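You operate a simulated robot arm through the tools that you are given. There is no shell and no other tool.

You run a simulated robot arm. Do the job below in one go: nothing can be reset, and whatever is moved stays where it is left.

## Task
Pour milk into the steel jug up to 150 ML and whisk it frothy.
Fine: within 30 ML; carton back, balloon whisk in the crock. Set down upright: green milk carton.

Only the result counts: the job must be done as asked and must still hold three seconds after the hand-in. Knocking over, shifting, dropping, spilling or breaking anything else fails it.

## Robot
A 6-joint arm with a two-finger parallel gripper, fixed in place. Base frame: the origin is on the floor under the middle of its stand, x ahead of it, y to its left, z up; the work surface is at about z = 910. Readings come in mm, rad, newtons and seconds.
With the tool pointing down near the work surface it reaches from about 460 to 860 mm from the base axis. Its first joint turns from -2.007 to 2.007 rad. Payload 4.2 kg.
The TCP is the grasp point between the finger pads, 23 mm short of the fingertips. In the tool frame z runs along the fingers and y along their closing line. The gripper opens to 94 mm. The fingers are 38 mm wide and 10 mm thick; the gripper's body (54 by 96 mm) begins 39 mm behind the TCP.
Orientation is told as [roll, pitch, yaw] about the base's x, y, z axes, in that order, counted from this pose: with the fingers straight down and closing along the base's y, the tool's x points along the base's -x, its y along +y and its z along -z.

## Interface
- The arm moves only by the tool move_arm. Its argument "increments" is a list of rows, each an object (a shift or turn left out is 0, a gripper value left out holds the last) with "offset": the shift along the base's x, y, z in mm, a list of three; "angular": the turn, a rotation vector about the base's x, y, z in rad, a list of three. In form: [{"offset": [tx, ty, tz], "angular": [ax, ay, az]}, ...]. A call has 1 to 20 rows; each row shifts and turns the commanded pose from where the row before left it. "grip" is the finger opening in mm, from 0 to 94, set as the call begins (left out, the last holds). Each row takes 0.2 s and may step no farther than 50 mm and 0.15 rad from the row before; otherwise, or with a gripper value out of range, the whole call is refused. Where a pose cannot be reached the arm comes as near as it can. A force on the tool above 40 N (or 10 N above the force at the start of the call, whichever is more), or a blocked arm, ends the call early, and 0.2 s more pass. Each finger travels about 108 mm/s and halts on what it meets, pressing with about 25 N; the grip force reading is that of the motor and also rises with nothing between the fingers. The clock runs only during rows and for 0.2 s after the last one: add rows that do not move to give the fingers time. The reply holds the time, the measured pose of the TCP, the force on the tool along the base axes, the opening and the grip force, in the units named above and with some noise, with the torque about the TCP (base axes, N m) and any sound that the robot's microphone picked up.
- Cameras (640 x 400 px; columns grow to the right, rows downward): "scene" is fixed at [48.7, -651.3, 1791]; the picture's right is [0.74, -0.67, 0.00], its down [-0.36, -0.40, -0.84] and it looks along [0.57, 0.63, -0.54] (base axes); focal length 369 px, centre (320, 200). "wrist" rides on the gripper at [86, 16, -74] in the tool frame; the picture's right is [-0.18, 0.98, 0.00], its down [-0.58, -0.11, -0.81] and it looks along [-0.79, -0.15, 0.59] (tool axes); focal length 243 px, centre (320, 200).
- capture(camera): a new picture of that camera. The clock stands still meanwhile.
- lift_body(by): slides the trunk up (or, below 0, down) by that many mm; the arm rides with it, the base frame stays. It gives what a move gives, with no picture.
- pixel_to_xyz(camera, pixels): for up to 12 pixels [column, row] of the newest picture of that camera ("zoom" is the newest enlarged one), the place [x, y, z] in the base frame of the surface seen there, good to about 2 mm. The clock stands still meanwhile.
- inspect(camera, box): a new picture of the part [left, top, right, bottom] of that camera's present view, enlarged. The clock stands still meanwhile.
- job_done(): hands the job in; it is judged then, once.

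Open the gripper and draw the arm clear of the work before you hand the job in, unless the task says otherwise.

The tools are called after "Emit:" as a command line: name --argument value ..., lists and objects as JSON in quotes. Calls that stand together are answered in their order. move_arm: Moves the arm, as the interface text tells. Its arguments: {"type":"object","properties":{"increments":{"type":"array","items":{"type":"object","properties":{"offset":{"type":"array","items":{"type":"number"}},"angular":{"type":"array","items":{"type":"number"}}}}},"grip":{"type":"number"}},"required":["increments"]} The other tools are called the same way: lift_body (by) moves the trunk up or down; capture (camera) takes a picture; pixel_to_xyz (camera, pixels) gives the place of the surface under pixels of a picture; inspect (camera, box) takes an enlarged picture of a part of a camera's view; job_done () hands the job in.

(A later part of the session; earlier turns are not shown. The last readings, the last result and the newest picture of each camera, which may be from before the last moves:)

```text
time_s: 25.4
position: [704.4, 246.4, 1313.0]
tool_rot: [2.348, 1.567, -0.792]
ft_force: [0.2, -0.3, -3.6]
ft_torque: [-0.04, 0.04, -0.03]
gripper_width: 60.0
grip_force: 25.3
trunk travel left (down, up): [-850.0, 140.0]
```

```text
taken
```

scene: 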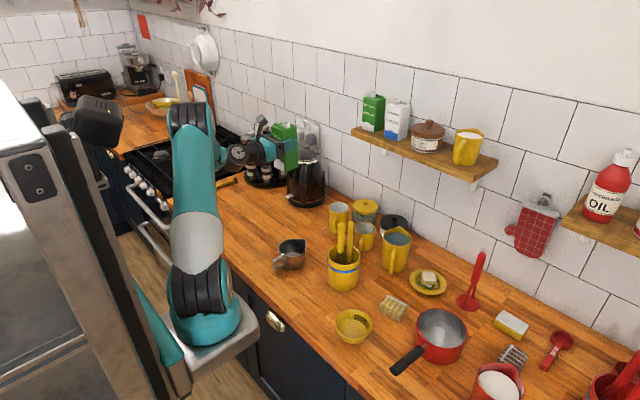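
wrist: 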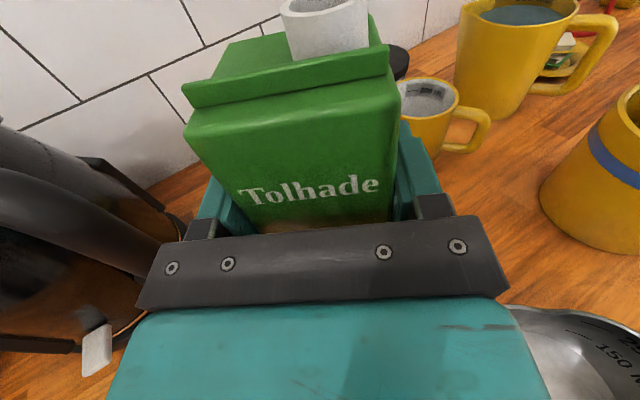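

Held well at z=1313. I lower the trunk by 200 mm; the carton will come down to about z=1113, clear of everything.

Emit:
lift_body --by -200

Emit:
capture --camera "scene"

```text
time_s: 27.6
position: [704.2, 248.1, 1112.4]
tool_rot: [2.559, 1.567, -0.582]
ft_force: [-0.1, 0.4, -3.5]
ft_torque: [0.02, 0.03, -0.05]
gripper_width: 59.8
grip_force: 25.1
trunk travel left (down, up): [-650.0, 340.0]
```

```text
taken
```

scene: 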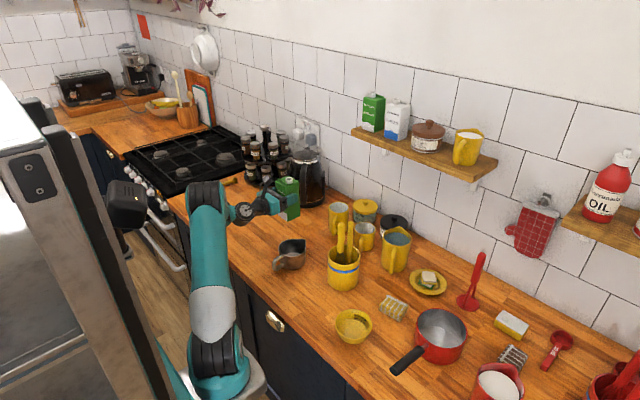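

Trunk is down. I move the carton at height toward the staging point (633,235,1092) beside the jug and check reach.

Emit:
move_arm --increments '[{"offset": [-18, -3, -5]}, {"offset": [-18, -3, -5]}, {"offset": [-18, -3, -5]}, {"offset": [-17, -3, -5]}, {}, {}]'

Emit:
inspect --camera "scene" --box '[210, 160, 350, 290]'

```text
time_s: 29.0
position: [632.6, 235.9, 1092.8]
tool_rot: [2.586, 1.567, -0.557]
ft_force: [0.4, 0.1, -3.4]
ft_torque: [0.01, 0.01, 0.01]
gripper_width: 59.8
grip_force: 24.8
trunk travel left (down, up): [-650.0, 340.0]
```

```text
3.08 times, centred on (280, 225) of scene
```

zoom: 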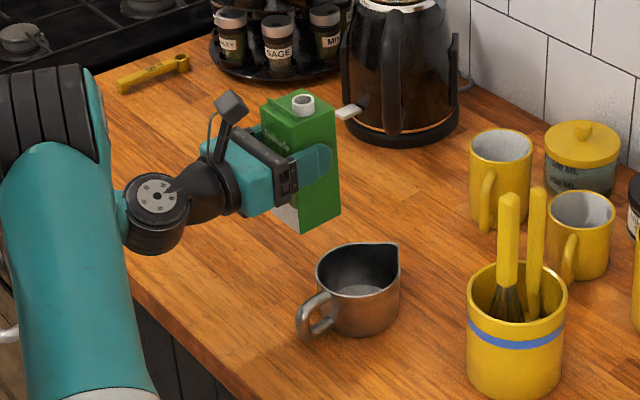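

Reach is fine now. I check the spout's exact place relative to the hand and the jug before tilting.

Emit:
pixel_to_xyz --camera "zoom" --pixels '[[294, 102], [312, 100], [303, 95], [302, 110], [303, 102], [268, 98], [298, 120], [338, 105], [302, 232], [340, 210], [271, 218]]'

Emit:
capture --camera "wrist"

```text
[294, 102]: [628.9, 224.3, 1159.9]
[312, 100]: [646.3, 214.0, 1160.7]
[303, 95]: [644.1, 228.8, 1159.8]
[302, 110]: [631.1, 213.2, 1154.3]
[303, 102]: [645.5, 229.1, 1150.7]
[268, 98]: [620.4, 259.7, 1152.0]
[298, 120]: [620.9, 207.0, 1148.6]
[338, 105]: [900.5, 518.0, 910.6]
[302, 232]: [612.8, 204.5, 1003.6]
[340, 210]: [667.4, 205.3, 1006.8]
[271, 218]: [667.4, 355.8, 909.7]
```

```text
taken
```

wrist: 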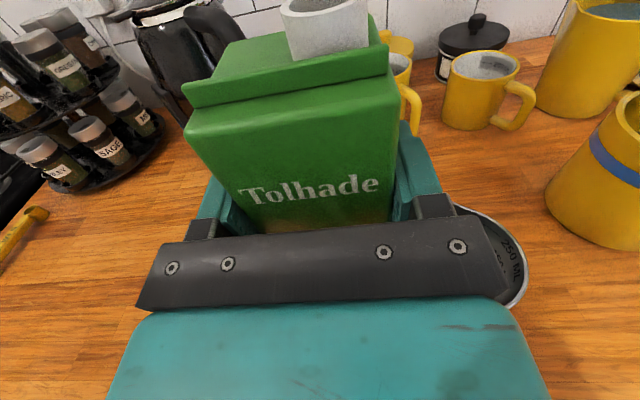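

The spout centre is at about (637.5,221,1160), i.e. (+5,−15,+67) from the TCP. I now tilt the first 0.2 rad while moving so that the lip comes over the jug at y≈162.

Emit:
move_arm --increments '[{"offset": [0.6, -8.8, 0], "angular": [0.05, 0, 0]}, {"offset": [0.6, -8.8, 0], "angular": [0.05, 0, 0]}, {"offset": [0.6, -8.8, 0], "angular": [0.05, 0, 0]}, {"offset": [0.6, -8.8, 0], "angular": [0.05, 0, 0]}, {}]'

Emit:
inspect --camera "scene" --box '[240, 170, 340, 280]'

```text
time_s: 30.2
position: [634.5, 202.3, 1090.8]
tool_rot: [-1.587, 1.371, 1.555]
ft_force: [0.3, 0.6, -2.9]
ft_torque: [-0.03, 0.03, -0.01]
gripper_width: 59.8
grip_force: 25.0
trunk travel left (down, up): [-650.0, 340.0]
```

```text
3.64 times, centred on (290, 225) of scene
```

zoom: 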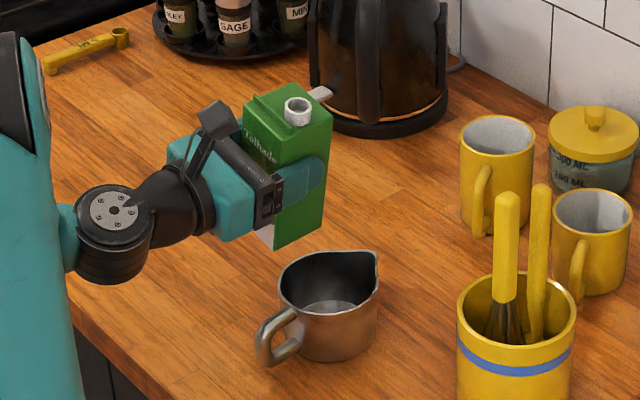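

No flow at 0.2 rad. I go to 0.3 rad and lower to z≈1055.

Emit:
move_arm --increments '[{"offset": [0, 2, -5], "angular": [0.05, 0, 0]}, {"offset": [0, 2.2, -10], "angular": [0.05, 0, 0]}, {"offset": [0, 0, -10]}, {"offset": [0, 0, -10]}, {}]'

Emit:
inspect --camera "scene" --box '[240, 170, 340, 280]'

```text
time_s: 31.4
position: [635.6, 205.6, 1058.4]
tool_rot: [-1.582, 1.274, 1.56]
ft_force: [-0.9, -0.5, -4.1]
ft_torque: [-0.05, 0.06, 0.03]
gripper_width: 59.9
grip_force: 25.2
trunk travel left (down, up): [-650.0, 340.0]
```

```text
3.64 times, centred on (290, 225) of scene
```

zoom: 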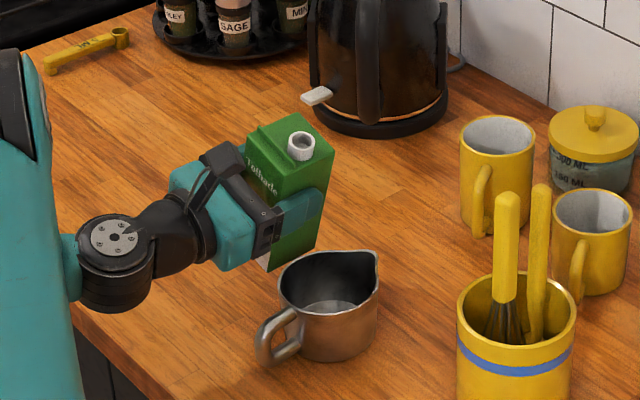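

Still no flow at 0.3 rad. I tilt on to 0.4 rad, keeping the lip above the jug.

Emit:
move_arm --increments '[{"offset": [0, 3, 0], "angular": [0.05, 0, 0]}, {"offset": [0, 3, 0], "angular": [0.05, 0, 0]}]'

Emit:
inspect --camera "scene" --box '[250, 180, 340, 280]'

```text
time_s: 32.0
position: [636.2, 212.1, 1058.5]
tool_rot: [-1.578, 1.172, 1.563]
ft_force: [0.7, -1.2, -2.9]
ft_torque: [-0.03, 0.02, -0.01]
gripper_width: 60.1
grip_force: 25.5
trunk travel left (down, up): [-650.0, 340.0]
```

```text
4.00 times, centred on (295, 230) of scene
```

zoom: 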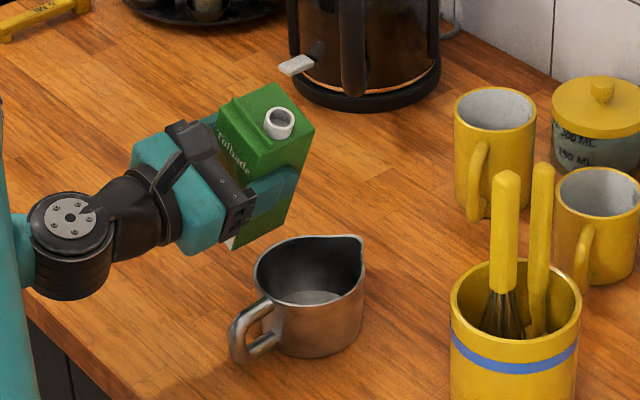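

No flow at 0.4 rad. I go to 0.5 rad.

Emit:
move_arm --increments '[{"offset": [0, 2.4, 0], "angular": [0.05, 0, 0]}, {"offset": [0, 2.4, 0], "angular": [0.05, 0, 0]}]'

Emit:
inspect --camera "scene" --box '[250, 180, 340, 280]'

```text
time_s: 32.6
position: [636.8, 216.1, 1058.1]
tool_rot: [-1.575, 1.072, 1.563]
ft_force: [0.3, -0.4, -3.1]
ft_torque: [0.01, 0.04, 0.01]
gripper_width: 60.2
grip_force: 25.2
trunk travel left (down, up): [-650.0, 340.0]
```

```text
4.00 times, centred on (295, 230) of scene
```

zoom: 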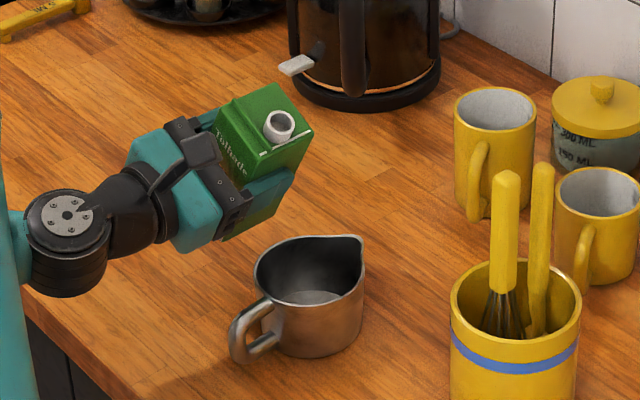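

Still dry at 0.5 rad; I continue to 0.6 rad.

Emit:
move_arm --increments '[{"offset": [0, 2.2, 0], "angular": [0.05, 0, 0]}, {"offset": [0, 2.2, 0], "angular": [0.05, 0, 0]}]'

Emit:
inspect --camera "scene" --box '[250, 180, 340, 280]'

```text
time_s: 33.2
position: [636.0, 220.3, 1056.8]
tool_rot: [-1.575, 0.974, 1.565]
ft_force: [0.4, -0.5, -3.2]
ft_torque: [-0.01, 0.02, -0.01]
gripper_width: 59.9
grip_force: 25.0
trunk travel left (down, up): [-650.0, 340.0]
```

```text
4.00 times, centred on (295, 230) of scene
```

zoom: 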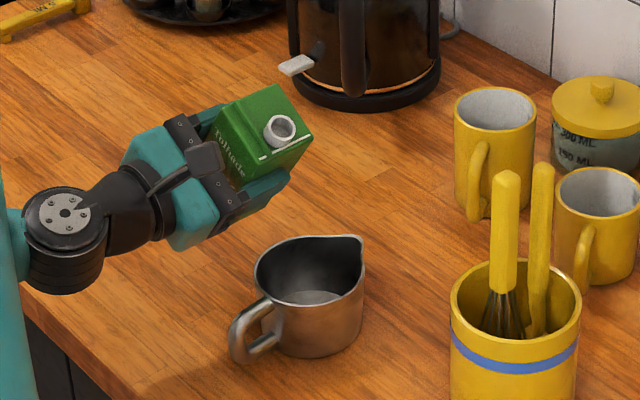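

Weight suggests ~330 g, so flow should begin near 1.1–1.2 rad. I tilt to 0.9 rad, lowering slightly to keep the lip near the jug.

Emit:
move_arm --increments '[{"offset": [0, 1.9, -3.5], "angular": [0.05, 0, 0]}, {"offset": [0, 1.9, -3.5], "angular": [0.05, 0, 0]}, {"offset": [0, 1.7, -3.5], "angular": [0.05, 0, 0]}, {"offset": [0, 1.7, -3.5], "angular": [0.05, 0, 0]}]'

Emit:
inspect --camera "scene" --box '[250, 180, 340, 280]'

```text
time_s: 34.2
position: [636.1, 227.5, 1042.0]
tool_rot: [-1.575, 0.771, 1.567]
ft_force: [0.5, -0.9, -3.0]
ft_torque: [-0.04, 0.05, 0.03]
gripper_width: 59.8
grip_force: 24.7
trunk travel left (down, up): [-650.0, 340.0]
```

```text
4.00 times, centred on (295, 230) of scene
```

zoom: 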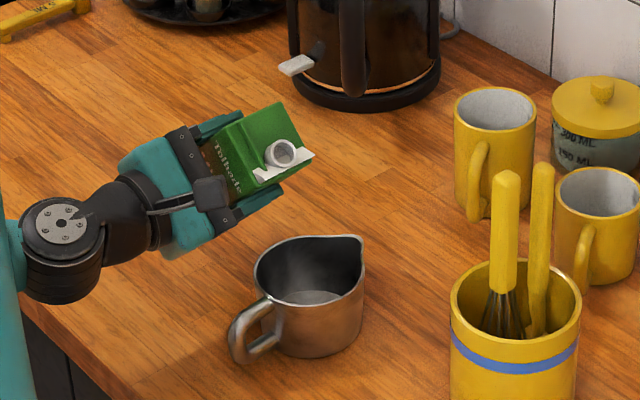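

A white strip of milk shows by the spout at zoom (285,165) but no stream yet at 0.8 rad. I go on to 0.9 rad.

Emit:
move_arm --increments '[{"offset": [0, 1.3, -3], "angular": [0.05, 0, 0]}, {"offset": [0, 1.2, -3], "angular": [0.05, 0, 0]}]'

Emit:
inspect --camera "scene" --box '[250, 180, 340, 280]'

```text
time_s: 34.8
position: [635.2, 230.5, 1035.7]
tool_rot: [-1.574, 0.674, 1.566]
ft_force: [0.5, -1.0, -2.9]
ft_torque: [-0.07, 0.03, 0.01]
gripper_width: 60.0
grip_force: 25.2
trunk travel left (down, up): [-650.0, 340.0]
```

```text
4.00 times, centred on (295, 230) of scene
```

zoom: 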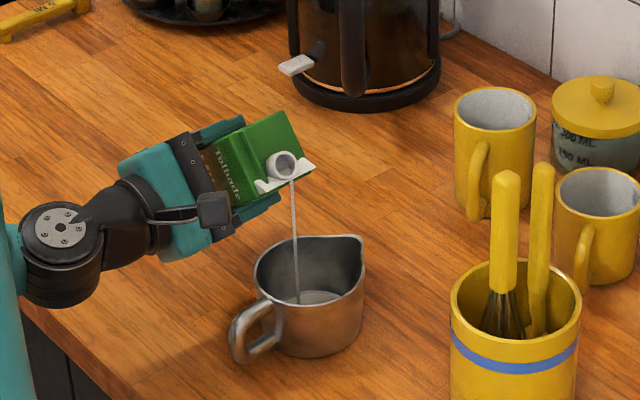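

A thin stream now falls from the spout (290,180) into the jug at about (298,300) in the zoom. I hold here for a moment and check the level.

Emit:
move_arm --increments '[{}, {}, {}, {}]'

Emit:
inspect --camera "scene" --box '[265, 210, 325, 280]'

```text
time_s: 35.8
position: [636.3, 231.1, 1036.4]
tool_rot: [-1.574, 0.674, 1.567]
ft_force: [-0.3, 0.0, -3.5]
ft_torque: [-0.03, 0.0, 0.02]
gripper_width: 59.9
grip_force: 25.0
trunk travel left (down, up): [-650.0, 340.0]
```

```text
5.71 times, centred on (295, 245) of scene
```

zoom: 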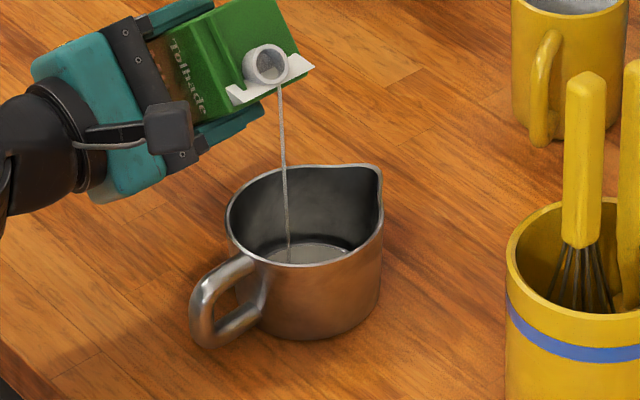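

The stream is thin; I read the surface height in the jug, then tilt slightly more.

Emit:
pixel_to_xyz --camera "zoom" --pixels '[[320, 253], [310, 250], [335, 252], [300, 256], [330, 258]]'

Emit:
move_arm --increments '[{"offset": [0, 0.9, 0], "angular": [0.05, 0, 0]}, {}, {}, {}]'

Emit:
inspect --camera "scene" --box '[265, 210, 325, 280]'

```text
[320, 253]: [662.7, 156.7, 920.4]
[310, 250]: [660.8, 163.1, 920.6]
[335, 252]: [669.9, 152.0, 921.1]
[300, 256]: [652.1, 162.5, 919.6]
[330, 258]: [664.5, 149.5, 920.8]
```

```text
time_s: 36.8
position: [635.0, 231.4, 1037.4]
tool_rot: [-1.572, 0.624, 1.567]
ft_force: [0.1, -0.2, -3.6]
ft_torque: [-0.05, 0.02, -0.02]
gripper_width: 59.7
grip_force: 25.1
trunk travel left (down, up): [-650.0, 340.0]
```

```text
5.71 times, centred on (295, 245) of scene
```

zoom: 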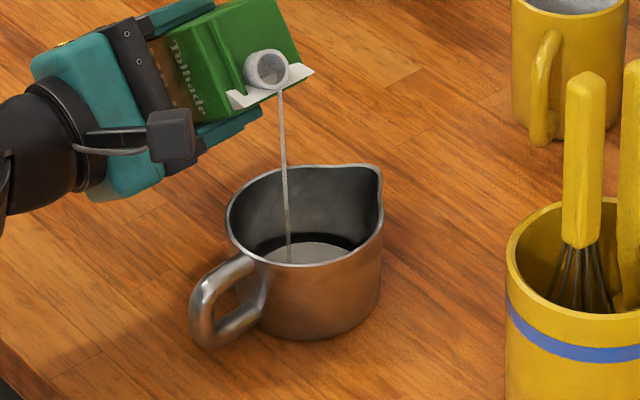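

The jug bottom is filling. I read the surface height again.

Emit:
pixel_to_xyz --camera "zoom" --pixels '[[320, 253], [310, 250], [335, 252], [300, 256], [330, 258], [315, 256]]'

Emit:
move_arm --increments '[{}, {}, {}]'

Emit:
inspect --camera "scene" --box '[265, 210, 325, 280]'

```text
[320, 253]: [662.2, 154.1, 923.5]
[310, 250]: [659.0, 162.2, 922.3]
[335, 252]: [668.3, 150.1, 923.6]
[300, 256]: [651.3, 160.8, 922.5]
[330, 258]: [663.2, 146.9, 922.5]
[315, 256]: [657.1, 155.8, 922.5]
```

```text
time_s: 37.6
position: [635.7, 231.1, 1038.1]
tool_rot: [-1.572, 0.625, 1.567]
ft_force: [-0.2, -0.3, -2.8]
ft_torque: [-0.09, 0.04, -0.03]
gripper_width: 60.0
grip_force: 25.0
trunk travel left (down, up): [-650.0, 340.0]
```

```text
5.71 times, centred on (295, 245) of scene
```

zoom: 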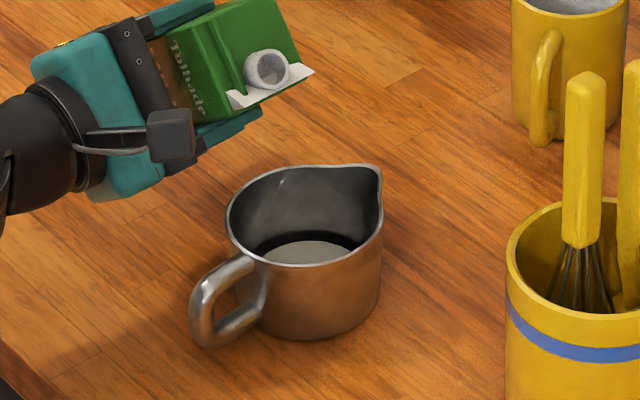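

The stream stopped on its own (quasi-static). I read the level and tilt another 0.1 rad.

Emit:
pixel_to_xyz --camera "zoom" --pixels '[[320, 253], [310, 250], [335, 252], [300, 256], [330, 258], [315, 256]]'

Emit:
move_arm --increments '[{"offset": [0, 0.9, 0], "angular": [0.05, 0, 0]}, {}, {"offset": [0, 0.6, 0], "angular": [0.05, 0, 0]}, {}, {}, {}]'

Emit:
inspect --camera "scene" --box '[265, 210, 325, 280]'

```text
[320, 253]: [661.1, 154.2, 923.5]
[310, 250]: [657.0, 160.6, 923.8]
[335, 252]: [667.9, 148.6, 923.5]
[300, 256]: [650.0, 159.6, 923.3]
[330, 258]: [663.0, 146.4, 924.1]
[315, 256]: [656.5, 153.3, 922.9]
```

```text
time_s: 39.0
position: [634.4, 232.5, 1036.1]
tool_rot: [-1.573, 0.523, 1.567]
ft_force: [0.2, 0.7, -4.2]
ft_torque: [-0.08, 0.04, 0.03]
gripper_width: 60.0
grip_force: 24.9
trunk travel left (down, up): [-650.0, 340.0]
```

```text
5.71 times, centred on (295, 245) of scene
```

zoom: 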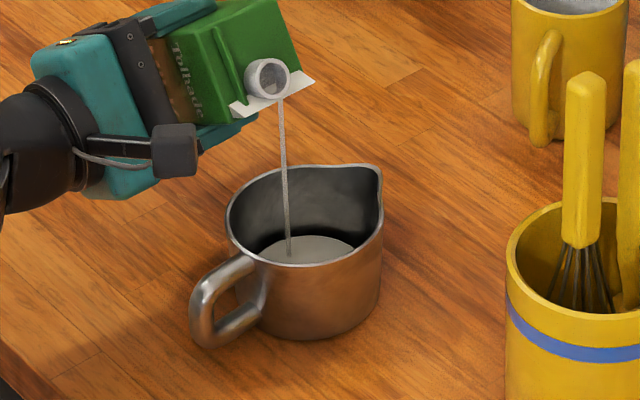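

Flowing again at 1.05 rad, stream landing in the jug. I hold until it settles and read the level.

Emit:
move_arm --increments '[{}, {}, {}, {}, {}]'

Emit:
inspect --camera "scene" --box '[265, 210, 325, 280]'

```text
time_s: 40.2
position: [634.4, 233.6, 1036.3]
tool_rot: [-1.573, 0.527, 1.566]
ft_force: [0.3, 1.0, -3.5]
ft_torque: [-0.04, 0.06, -0.01]
gripper_width: 60.1
grip_force: 24.7
trunk travel left (down, up): [-650.0, 340.0]
```

```text
5.71 times, centred on (295, 245) of scene
```

zoom: 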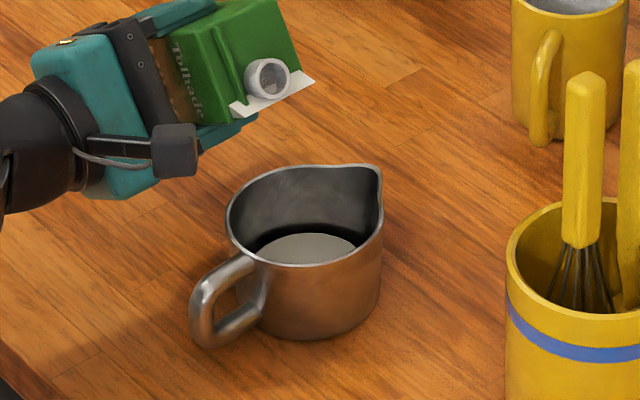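

The flow stopped again. I read the level and continue by 0.1 rad.

Emit:
pixel_to_xyz --camera "zoom" --pixels '[[320, 253], [310, 245], [335, 250], [300, 256], [330, 258], [315, 250]]'

Emit:
move_arm --increments '[{"offset": [0, 0.5, 0], "angular": [0.05, 0, 0]}, {}, {"offset": [0, 0.3, 0], "angular": [0.05, 0, 0]}, {}, {}, {}, {}, {}, {}, {}]'

Emit:
inspect --camera "scene" --box '[265, 210, 325, 280]'

```text
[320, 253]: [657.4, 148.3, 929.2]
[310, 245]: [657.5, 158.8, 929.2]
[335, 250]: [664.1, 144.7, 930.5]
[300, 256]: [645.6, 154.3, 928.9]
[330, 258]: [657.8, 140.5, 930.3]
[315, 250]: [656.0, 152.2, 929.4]
```

```text
time_s: 42.4
position: [635.2, 232.6, 1037.3]
tool_rot: [-1.572, 0.425, 1.568]
ft_force: [0.3, -0.3, -3.0]
ft_torque: [-0.08, 0.0, -0.01]
gripper_width: 59.8
grip_force: 25.3
trunk travel left (down, up): [-650.0, 340.0]
```

```text
5.71 times, centred on (295, 245) of scene
```

zoom: 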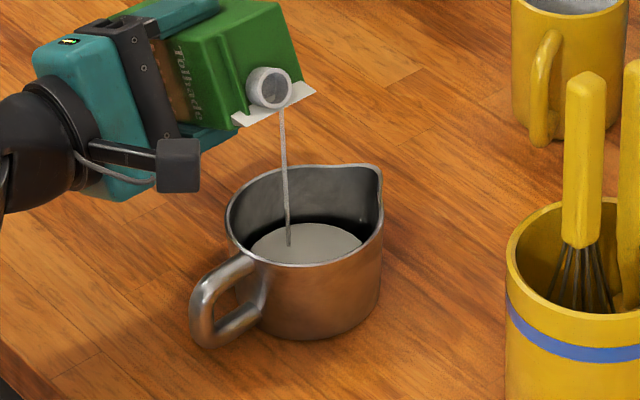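

Level was 929.6 mm after 1.05 rad; still flowing at 1.15 rad. I hold and read again.

Emit:
move_arm --increments '[{}, {}, {}, {}]'

Emit:
inspect --camera "scene" --box '[265, 210, 325, 280]'

Emit:
pixel_to_xyz --camera "zoom" --pixels '[[320, 250], [310, 240], [335, 245], [300, 253], [330, 255], [315, 245], [280, 245], [340, 240]]'

```text
time_s: 43.4
position: [634.4, 232.4, 1037.3]
tool_rot: [-1.572, 0.424, 1.567]
ft_force: [0.3, -0.1, -3.3]
ft_torque: [-0.06, 0.04, 0.01]
gripper_width: 60.1
grip_force: 25.3
trunk travel left (down, up): [-650.0, 340.0]
```

```text
5.71 times, centred on (295, 245) of scene
```

zoom: 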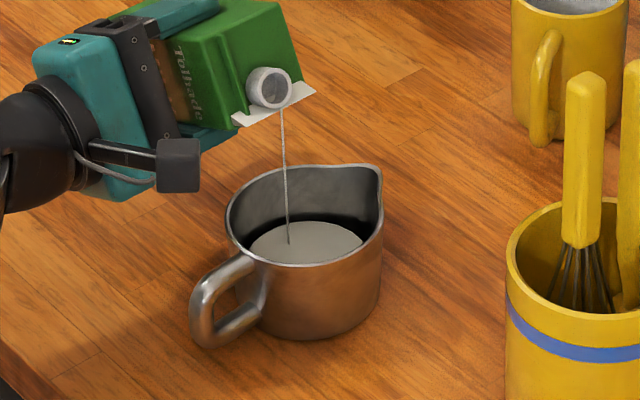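

```text
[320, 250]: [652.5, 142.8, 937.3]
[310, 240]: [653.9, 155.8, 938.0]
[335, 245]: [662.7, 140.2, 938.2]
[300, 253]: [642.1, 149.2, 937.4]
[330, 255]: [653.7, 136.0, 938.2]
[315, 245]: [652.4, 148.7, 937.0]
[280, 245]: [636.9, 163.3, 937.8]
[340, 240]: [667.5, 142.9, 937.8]
```

Level is 937.7 mm and the flow is almost over. I wait it out, then add 0.05 rad.

Emit:
move_arm --increments '[{}, {}, {}, {"offset": [0, 0.0, 0], "angular": [0.05, 0, 0]}, {}, {}, {}, {}, {}, {}, {}, {}]'

Emit:
inspect --camera "scene" --box '[265, 210, 325, 280]'

Emit:
pixel_to_xyz --camera "zoom" --pixels '[[320, 250], [310, 240], [335, 245], [300, 253], [330, 255], [315, 245], [280, 245], [340, 240]]'

```text
time_s: 46.0
position: [634.0, 232.2, 1037.6]
tool_rot: [-1.573, 0.375, 1.567]
ft_force: [0.6, -0.3, -3.1]
ft_torque: [-0.04, 0.01, 0.02]
gripper_width: 59.9
grip_force: 24.9
trunk travel left (down, up): [-650.0, 340.0]
```

```text
5.71 times, centred on (295, 245) of scene
```

zoom: 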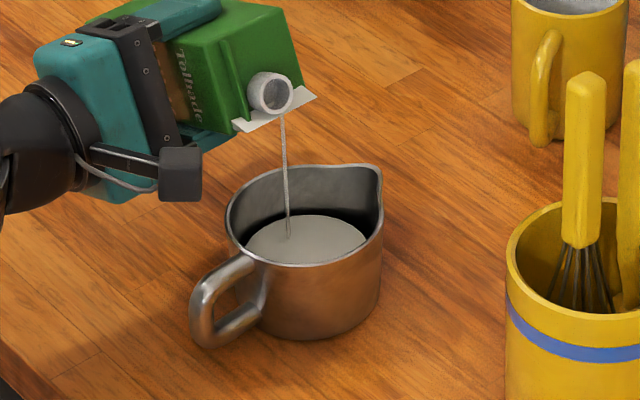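

```text
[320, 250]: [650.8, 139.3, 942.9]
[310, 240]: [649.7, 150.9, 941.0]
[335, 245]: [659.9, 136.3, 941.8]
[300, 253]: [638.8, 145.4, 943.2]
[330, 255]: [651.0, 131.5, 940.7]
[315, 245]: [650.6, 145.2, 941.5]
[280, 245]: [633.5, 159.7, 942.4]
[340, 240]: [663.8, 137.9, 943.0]
```

Level about 942 mm with a last trickle. I wait for it to stop.

Emit:
move_arm --increments '[{}, {}, {}, {}, {}, {}, {}, {}]'

Emit:
inspect --camera "scene" --box '[265, 210, 325, 280]'

Emit:
pixel_to_xyz --camera "zoom" --pixels '[[320, 250], [310, 240], [335, 245], [300, 253], [330, 255], [315, 245], [280, 245], [340, 240], [300, 235], [325, 235]]'

```text
time_s: 47.8
position: [636.0, 232.6, 1036.9]
tool_rot: [-1.574, 0.375, 1.568]
ft_force: [-0.5, 0.5, -3.5]
ft_torque: [-0.06, 0.02, -0.01]
gripper_width: 59.8
grip_force: 24.9
trunk travel left (down, up): [-650.0, 340.0]
```

```text
5.71 times, centred on (295, 245) of scene
```

zoom: 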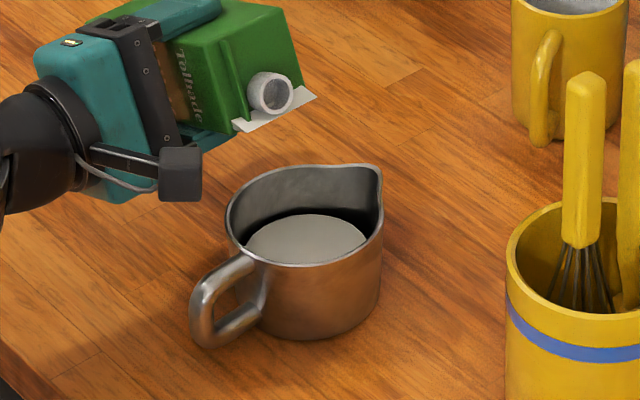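

```text
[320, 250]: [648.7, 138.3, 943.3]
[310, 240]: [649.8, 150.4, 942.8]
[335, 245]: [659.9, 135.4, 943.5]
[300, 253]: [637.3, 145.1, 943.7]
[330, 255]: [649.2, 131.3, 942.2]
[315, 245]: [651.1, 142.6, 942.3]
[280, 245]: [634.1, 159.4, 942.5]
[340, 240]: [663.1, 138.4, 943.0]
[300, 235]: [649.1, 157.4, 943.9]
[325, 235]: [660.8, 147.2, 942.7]
```

The flow has stopped with the level at 943.0 mm (about 138 ml by floor and 250-mark scaling). The mark should lie near 945–948, so I add just 0.018 rad for a few ml more.

Emit:
move_arm --increments '[{"angular": [0.018, 0, 0]}, {}, {}, {}, {}, {}, {}, {}, {}, {}, {}, {}]'

Emit:
inspect --camera "scene" --box '[265, 210, 325, 280]'

Emit:
pixel_to_xyz --camera "zoom" --pixels '[[320, 250], [310, 240], [335, 245], [300, 253], [330, 255], [315, 245], [280, 245], [340, 240], [300, 235], [325, 235]]'

```text
time_s: 50.4
position: [635.3, 232.2, 1036.4]
tool_rot: [-1.572, 0.357, 1.568]
ft_force: [0.1, -0.5, -3.9]
ft_torque: [-0.05, 0.06, 0.01]
gripper_width: 60.0
grip_force: 25.1
trunk travel left (down, up): [-650.0, 340.0]
```

```text
5.71 times, centred on (295, 245) of scene
```

zoom: 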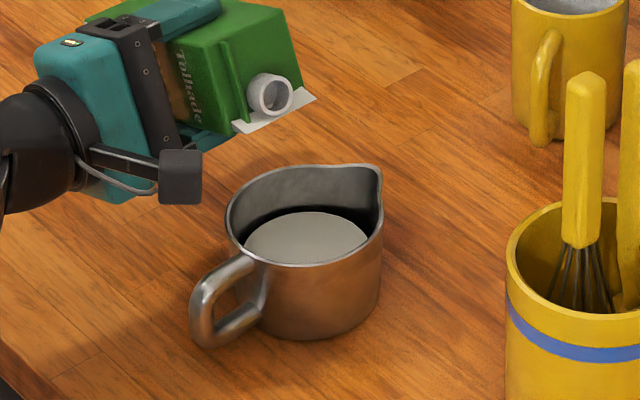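

```text
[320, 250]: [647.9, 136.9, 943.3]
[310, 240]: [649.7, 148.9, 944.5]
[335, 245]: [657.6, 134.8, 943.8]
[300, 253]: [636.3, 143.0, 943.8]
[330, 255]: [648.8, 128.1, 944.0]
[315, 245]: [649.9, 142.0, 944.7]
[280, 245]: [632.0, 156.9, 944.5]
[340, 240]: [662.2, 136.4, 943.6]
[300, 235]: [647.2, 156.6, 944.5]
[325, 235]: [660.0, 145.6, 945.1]
```

The level is about 944.2 mm. I tip the carton back upright along the same path to the staging point, then look into the jug with the wrist camera against the 150 mark.

Emit:
move_arm --increments '[{"offset": [0, 0.8, 3], "angular": [-0.15, 0, 0]}, {"offset": [0, -2, 5], "angular": [-0.15, 0, 0]}, {"offset": [0, -4, 5], "angular": [-0.15, 0, 0]}, {"offset": [0, -5, 5], "angular": [-0.15, 0, 0]}, {"offset": [0, -6, 5], "angular": [-0.15, 0, 0]}, {"offset": [0, -4, 8], "angular": [-0.15, 0, 0]}, {"offset": [0, 8, 10], "angular": [-0.15, 0, 0]}, {"offset": [0, 8, 10], "angular": [-0.15, 0, 0]}, {"offset": [0, 6, 5], "angular": [-0.018, 0, 0]}, {}]'

Emit:
capture --camera "wrist"

Emit:
capture --camera "scene"

```text
time_s: 52.6
position: [636.2, 234.5, 1092.2]
tool_rot: [2.154, 1.566, -0.987]
ft_force: [0.8, 0.3, -3.2]
ft_torque: [-0.03, 0.04, -0.01]
gripper_width: 59.8
grip_force: 24.7
trunk travel left (down, up): [-650.0, 340.0]
```

```text
taken
```

wrist: 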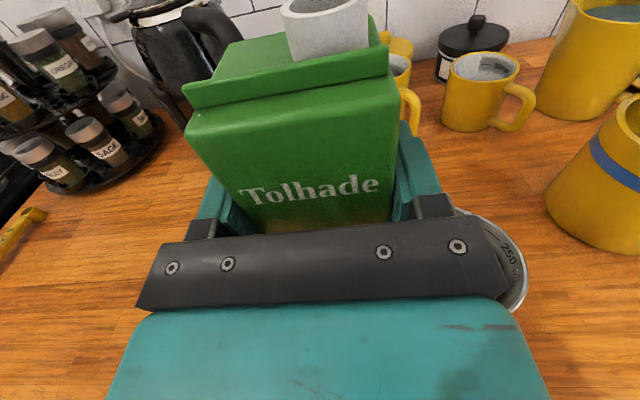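

```text
taken
```

scene: 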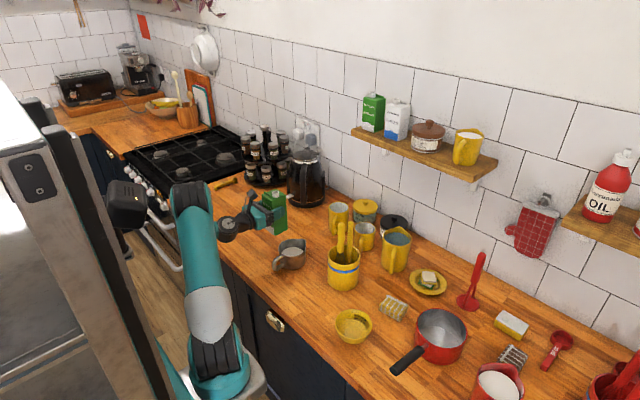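

The carton is upright again and no drips are visible. I back away toward +y so the wrist camera can see the jug's inside.

Emit:
move_arm --increments '[{"offset": [2, 22, 5]}, {"offset": [2, 22, 5]}, {"offset": [2, 22, 5]}, {"offset": [2, 15, 5]}, {}]'

Emit:
capture --camera "wrist"

Emit:
inspect --camera "wrist" --box '[480, 200, 640, 400]'

```text
time_s: 53.8
position: [643.8, 316.7, 1113.0]
tool_rot: [2.251, 1.568, -0.892]
ft_force: [1.1, -0.1, -3.0]
ft_torque: [-0.01, 0.03, -0.04]
gripper_width: 60.0
grip_force: 24.4
trunk travel left (down, up): [-650.0, 340.0]
```

```text
taken
```

wrist: 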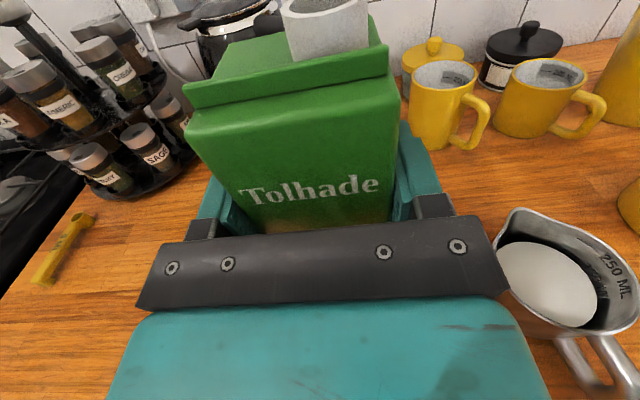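

```text
2.00 times, centred on (560, 300) of wrist
```

zoom: 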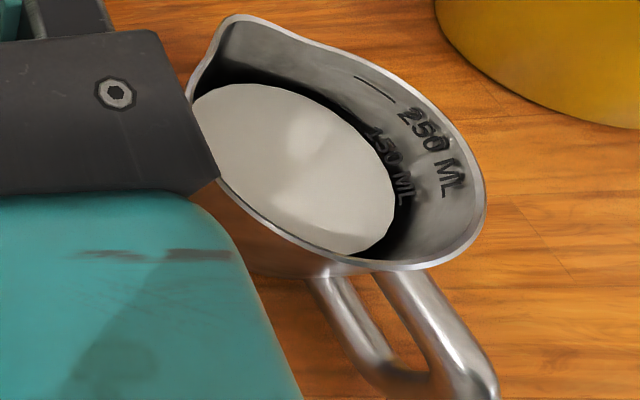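

The milk disc and the 150 ML text are visible at zoom (390,165). I enlarge that part to compare the surface with the 150 line.

Emit:
inspect --camera "wrist" --box '[550, 220, 620, 280]'

```text
6.67 times, centred on (585, 250) of wrist
```

zoom: 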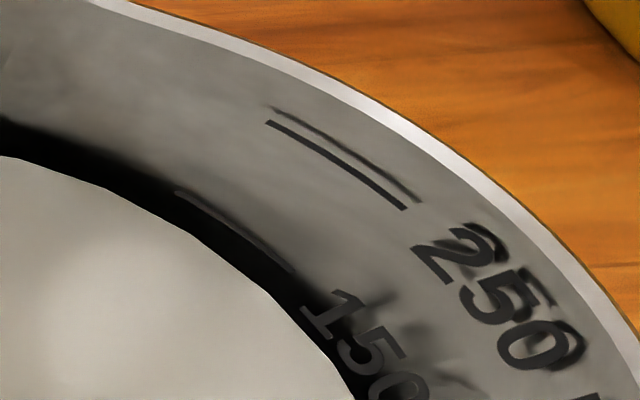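

The 150 line shows at (180,192)-(295,270), just above the milk's edge. I measure the line, the milk edge and the 250 line in this view.

Emit:
pixel_to_xyz --camera "zoom" --pixels '[[195, 201], [235, 228], [280, 260], [290, 268], [285, 135], [340, 168], [390, 200], [150, 250], [200, 300], [250, 320], [100, 200], [300, 360]]'

```text
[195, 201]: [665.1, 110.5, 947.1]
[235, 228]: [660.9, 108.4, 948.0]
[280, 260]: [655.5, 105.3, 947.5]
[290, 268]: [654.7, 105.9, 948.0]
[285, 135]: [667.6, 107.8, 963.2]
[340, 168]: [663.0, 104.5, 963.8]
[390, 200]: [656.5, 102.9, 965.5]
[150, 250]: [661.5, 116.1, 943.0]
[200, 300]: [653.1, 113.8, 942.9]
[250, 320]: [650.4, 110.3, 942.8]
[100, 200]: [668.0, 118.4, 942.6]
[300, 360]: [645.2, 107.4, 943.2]
```

The milk is about 4.8 mm below the 150 line in this view (line 947.7, milk 942.9). I measure the milk disc's size to judge how many ml that is.

Emit:
inspect --camera "scene" --box '[275, 232, 310, 262]'

Emit:
inspect --camera "wrist" --box '[490, 200, 640, 350]'

```text
13.33 times, centred on (292, 247) of scene
```

zoom: 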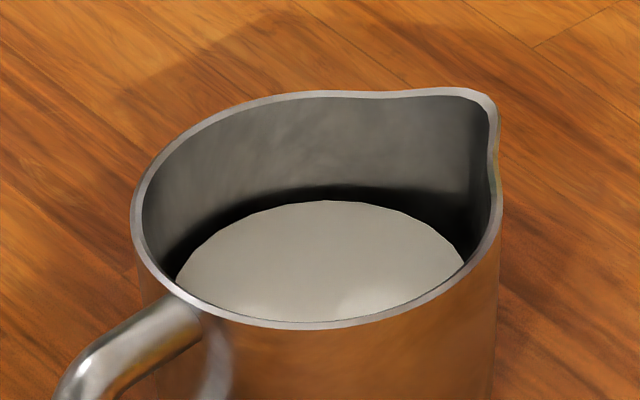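

```text
2.67 times, centred on (565, 275) of wrist
```

zoom: 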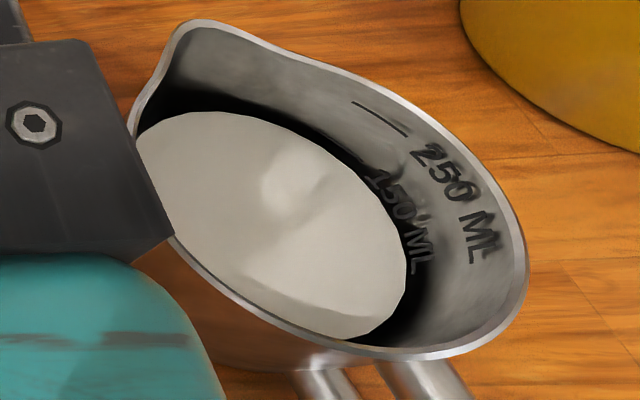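

I sample the milk disc's rim all around in this zoom.

Emit:
pixel_to_xyz --camera "zoom" --pixels '[[142, 145], [165, 122], [215, 115], [285, 127], [340, 160], [375, 200], [398, 245], [402, 280], [385, 312], [352, 334], [270, 200], [300, 260]]'

```text
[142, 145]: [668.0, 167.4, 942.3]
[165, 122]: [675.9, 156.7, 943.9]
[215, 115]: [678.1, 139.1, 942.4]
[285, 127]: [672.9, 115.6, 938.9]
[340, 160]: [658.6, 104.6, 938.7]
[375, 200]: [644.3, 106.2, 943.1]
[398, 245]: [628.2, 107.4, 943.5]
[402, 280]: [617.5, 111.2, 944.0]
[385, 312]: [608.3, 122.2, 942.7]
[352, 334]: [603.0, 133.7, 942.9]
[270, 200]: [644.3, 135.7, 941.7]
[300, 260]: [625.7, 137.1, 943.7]
```

The milk disc has a radius near 39 mm, so the level is roughly 125–130 ml; I want about 3–4 mm more. I bring the carton back to the staging point beside the jug.

Emit:
move_arm --increments '[{"offset": [-2, -22, -5]}, {"offset": [-2, -22, -5]}, {"offset": [-2, -22, -5]}, {"offset": [-2, -16, -6]}, {}]'

```text
time_s: 55.0
position: [635.3, 231.7, 1092.2]
tool_rot: [2.388, 1.567, -0.752]
ft_force: [-0.4, 0.6, -3.7]
ft_torque: [-0.01, 0.02, -0.01]
gripper_width: 59.8
grip_force: 25.0
trunk travel left (down, up): [-650.0, 340.0]
```

At staging. I retrace the tilt up to 1.2 rad with the lip above the jug.

Emit:
move_arm --increments '[{"offset": [0, -5, -5], "angular": [0.018, 0, 0]}, {"offset": [0, -7, -10], "angular": [0.15, 0, 0]}, {"offset": [0, -7, -10], "angular": [0.15, 0, 0]}, {"offset": [0, 4, -8], "angular": [0.15, 0, 0]}, {"offset": [0, 6, -5], "angular": [0.15, 0, 0]}, {"offset": [0, 5, -5], "angular": [0.15, 0, 0]}, {"offset": [0, 4, -5], "angular": [0.15, 0, 0]}, {"offset": [0, 2, -5], "angular": [0.15, 0, 0]}, {"offset": [0, -0.8, -2], "angular": [0.13, 0, 0]}, {}]'

Emit:
inspect --camera "scene" --box '[265, 210, 325, 280]'

```text
time_s: 57.2
position: [636.1, 235.0, 1036.6]
tool_rot: [-1.573, 0.374, 1.568]
ft_force: [0.2, -0.1, -3.3]
ft_torque: [-0.08, -0.02, -0.01]
gripper_width: 59.9
grip_force: 24.8
trunk travel left (down, up): [-650.0, 340.0]
```

```text
5.71 times, centred on (295, 245) of scene
```

zoom: 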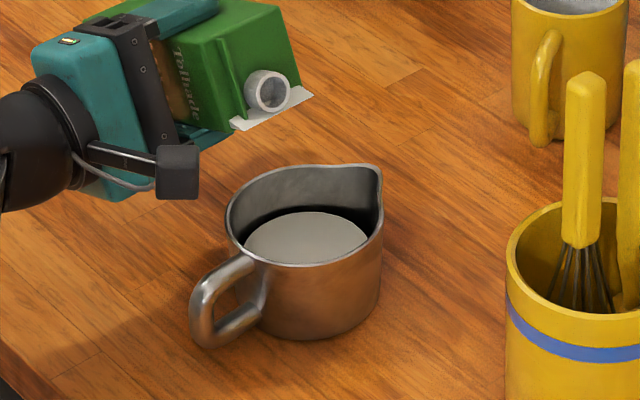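

At 1.197 rad, ready and dry. I tilt to about 1.247 rad and hold.

Emit:
move_arm --increments '[{"offset": [0, -1, 0], "angular": [0.025, 0, 0]}, {"offset": [0, -1, 0], "angular": [0.025, 0, 0]}, {}, {}, {}, {}, {}, {}, {}, {}, {}, {}]'

Emit:
inspect --camera "scene" --box '[265, 210, 325, 280]'

Emit:
pixel_to_xyz --camera "zoom" --pixels '[[320, 250], [310, 240], [335, 245], [300, 253], [330, 255], [315, 245], [280, 245], [340, 240], [300, 235], [325, 235]]'

```text
time_s: 59.8
position: [635.7, 233.3, 1036.6]
tool_rot: [-1.572, 0.326, 1.568]
ft_force: [0.3, -1.0, -4.2]
ft_torque: [-0.09, 0.0, 0.02]
gripper_width: 60.0
grip_force: 25.1
trunk travel left (down, up): [-650.0, 340.0]
```

```text
5.71 times, centred on (295, 245) of scene
```

zoom: 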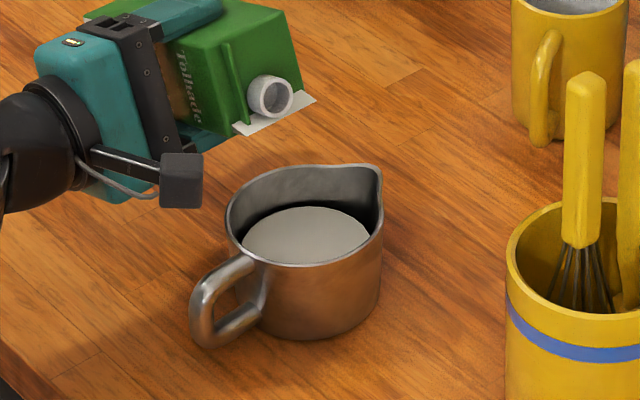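

```text
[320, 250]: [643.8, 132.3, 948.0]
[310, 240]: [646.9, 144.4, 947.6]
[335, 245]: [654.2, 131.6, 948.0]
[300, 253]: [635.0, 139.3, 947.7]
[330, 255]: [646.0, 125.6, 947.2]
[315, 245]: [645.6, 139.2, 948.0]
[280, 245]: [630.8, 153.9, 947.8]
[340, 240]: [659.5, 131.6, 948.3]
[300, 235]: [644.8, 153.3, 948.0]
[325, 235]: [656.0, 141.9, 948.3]
```

The level is now 947.9 mm, right at the 150 line (≈948). I tip the carton back upright along the same path.

Emit:
move_arm --increments '[{"offset": [0, 0.8, 3], "angular": [-0.15, 0, 0]}, {"offset": [0, -2, 5], "angular": [-0.15, 0, 0]}, {"offset": [0, -4, 5], "angular": [-0.15, 0, 0]}, {"offset": [0, -5, 5], "angular": [-0.15, 0, 0]}, {"offset": [0, -6, 5], "angular": [-0.15, 0, 0]}, {"offset": [0, -4, 8], "angular": [-0.15, 0, 0]}, {"offset": [0, 8, 10], "angular": [-0.15, 0, 0]}, {"offset": [0, 8, 10], "angular": [-0.15, 0, 0]}, {"offset": [0, 6, 5], "angular": [-0.048, 0, 0]}, {}]'

Emit:
move_arm --increments '[{"offset": [2, 22, 5]}, {"offset": [2, 22, 5]}, {"offset": [2, 22, 5]}, {"offset": [2, 15, 5]}, {}]'

Emit:
capture --camera "wrist"

Emit:
inspect --camera "wrist" --box '[490, 200, 640, 350]'

Emit:
inspect --camera "scene" --box '[210, 170, 330, 290]'

```text
time_s: 62.0
position: [634.4, 234.6, 1092.5]
tool_rot: [2.145, 1.565, -0.997]
ft_force: [0.7, 0.3, -2.5]
ft_torque: [-0.02, 0.06, -0.01]
gripper_width: 60.0
grip_force: 24.8
trunk travel left (down, up): [-650.0, 340.0]
```

```text
time_s: 63.2
position: [642.6, 317.7, 1113.9]
tool_rot: [2.245, 1.567, -0.897]
ft_force: [-0.1, -0.4, -4.1]
ft_torque: [-0.01, 0.04, 0.0]
gripper_width: 60.1
grip_force: 25.0
trunk travel left (down, up): [-650.0, 340.0]
```

```text
taken
```

wrist: 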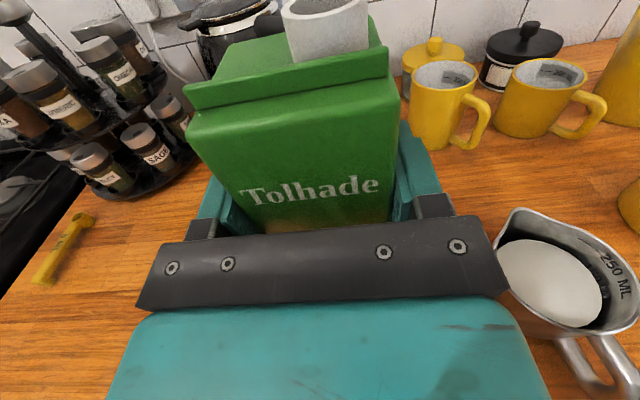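

```text
2.67 times, centred on (565, 275) of wrist
```

zoom: 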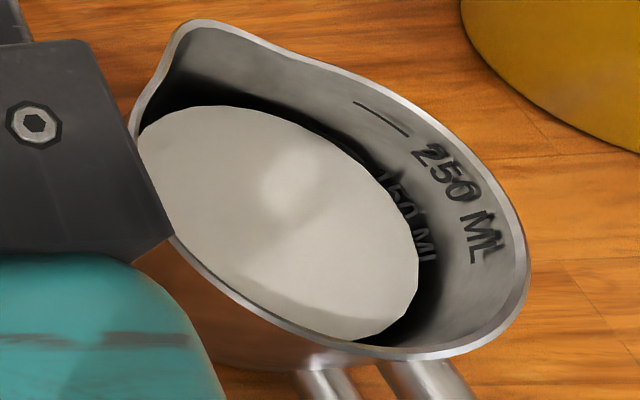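

```text
3.33 times, centred on (270, 230) of scene
```

zoom: 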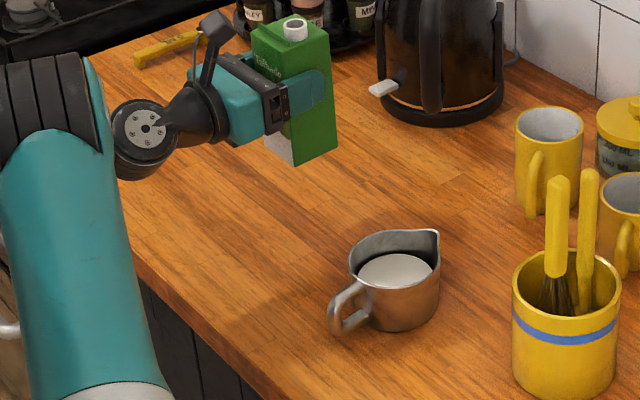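

The milk surface sits at the 150 ML mark. Now I return the carton: yaw −0.08 rad as it was found and lower over its original spot to just above the counter.

Emit:
move_arm --increments '[{"offset": [0, 0, -30], "angular": [0, 0, -0.04]}, {"offset": [0.5, 0, -30], "angular": [0, 0, -0.04]}, {"offset": [0.5, 0, -25]}, {"offset": [0, 0, -15]}, {"offset": [0, 0, -5]}, {}]'

Emit:
inspect --camera "scene" --box '[210, 180, 320, 280]'

```text
time_s: 64.6
position: [645.3, 316.4, 1009.0]
tool_rot: [2.361, 1.565, -0.859]
ft_force: [-0.1, 0.4, -3.2]
ft_torque: [0.0, 0.01, 0.0]
gripper_width: 59.9
grip_force: 24.8
trunk travel left (down, up): [-650.0, 340.0]
```

```text
4.00 times, centred on (265, 230) of scene
```

zoom: 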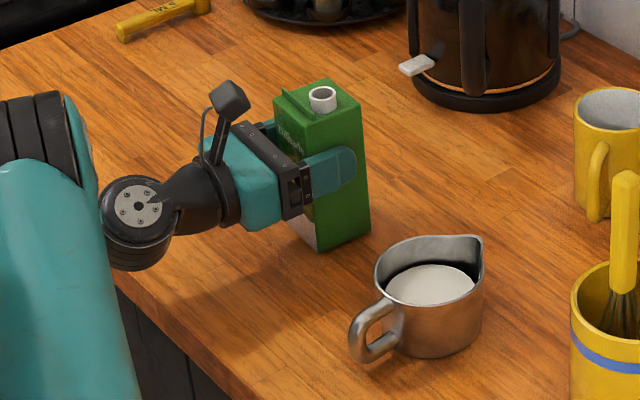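

The carton hangs about 5 mm above its spot. I lower in small steps until it touches.

Emit:
move_arm --increments '[{"offset": [0, 0, -2]}, {"offset": [0, 0, -1.5]}, {"offset": [0, 0, -1]}, {}]'

```text
time_s: 65.6
position: [644.1, 315.1, 1004.1]
tool_rot: [2.757, 1.565, -0.467]
ft_force: [-1.3, -1.9, 5.6]
ft_torque: [0.13, 0.34, 0.08]
gripper_width: 59.9
grip_force: 24.6
trunk travel left (down, up): [-650.0, 340.0]
```

The carton touches down (force +5.6 N). I ease up 0.7 mm and open the fingers.

Emit:
move_arm --increments '[{"offset": [0, 0, 0.7]}, {}]'

Emit:
move_arm --grip 94 --increments '[{}, {}, {}]'

Emit:
capture --camera "wrist"

Emit:
inspect --camera "scene" --box '[210, 180, 320, 280]'

```text
time_s: 66.2
position: [644.8, 314.6, 1005.0]
tool_rot: [2.477, 1.568, -0.746]
ft_force: [2.3, 1.5, 2.3]
ft_torque: [0.41, -0.11, -0.13]
gripper_width: 59.9
grip_force: 25.2
trunk travel left (down, up): [-650.0, 340.0]
```

```text
time_s: 67.0
position: [644.0, 316.0, 1005.1]
tool_rot: [2.323, 1.566, -0.901]
ft_force: [-0.2, -0.3, 0.8]
ft_torque: [-0.01, -0.01, 0.0]
gripper_width: 94.0
grip_force: 0.1
trunk travel left (down, up): [-650.0, 340.0]
```

```text
taken
```

wrist: 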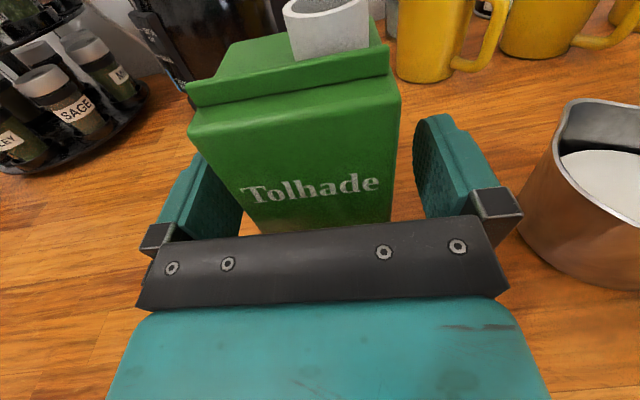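

```text
4.00 times, centred on (265, 230) of scene
```

zoom: 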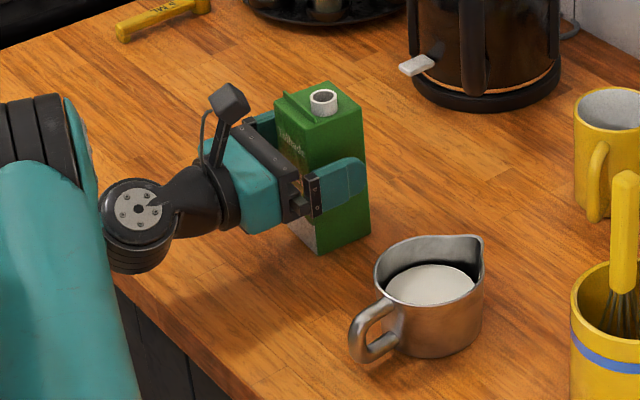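

The carton stands upright on its old spot (front corner again at scene pixel (264,242)). I raise the trunk by 200 mm, which lifts the open hand straight up and off the carton.

Emit:
lift_body --by 200

Emit:
capture --camera "scene"

Emit:
capture --camera "wrist"

```text
time_s: 69.1
position: [644.9, 315.9, 1204.5]
tool_rot: [2.313, 1.565, -0.907]
ft_force: [-0.3, 0.0, 0.4]
ft_torque: [-0.03, 0.0, 0.01]
gripper_width: 93.7
grip_force: 0.1
trunk travel left (down, up): [-850.0, 140.0]
```

```text
taken
```

scene: 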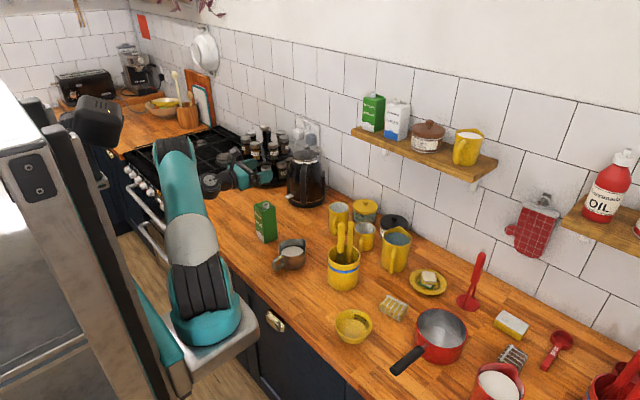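

```text
taken
```

wrist: 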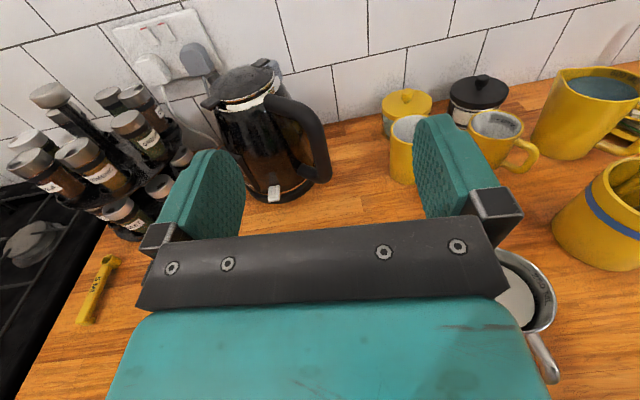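

The carton, jug and crock are undisturbed. I straighten the hand's yaw and pitch the tool back to point straight down.

Emit:
move_arm --increments '[{"angular": [0, 0, 0.08]}, {"angular": [0, 0.1428, 0], "offset": [0, 0, 8]}, {"angular": [0, 0.1428, 0], "offset": [0, 0, 8]}, {"angular": [0, 0.1428, 0], "offset": [0, 0, 8]}, {"angular": [0, 0.1428, 0], "offset": [0, 0, 8]}, {"angular": [0, 0.1428, 0], "offset": [0, 0, 8]}, {"angular": [0, 0.1428, 0]}, {"angular": [0, 0.1428, 0]}, {"angular": [0, 0.1428, 0]}, {"angular": [0, 0.1428, 0]}, {"angular": [0, 0.1428, 0]}, {"angular": [0, 0.1428, 0]}, {}]'

```text
time_s: 71.9
position: [644.0, 316.3, 1243.9]
tool_rot: [0.0, 0.002, -3.139]
ft_force: [-0.3, 0.6, 1.0]
ft_torque: [-0.03, 0.0, 0.0]
gripper_width: 93.7
grip_force: 0.0
trunk travel left (down, up): [-850.0, 140.0]
```

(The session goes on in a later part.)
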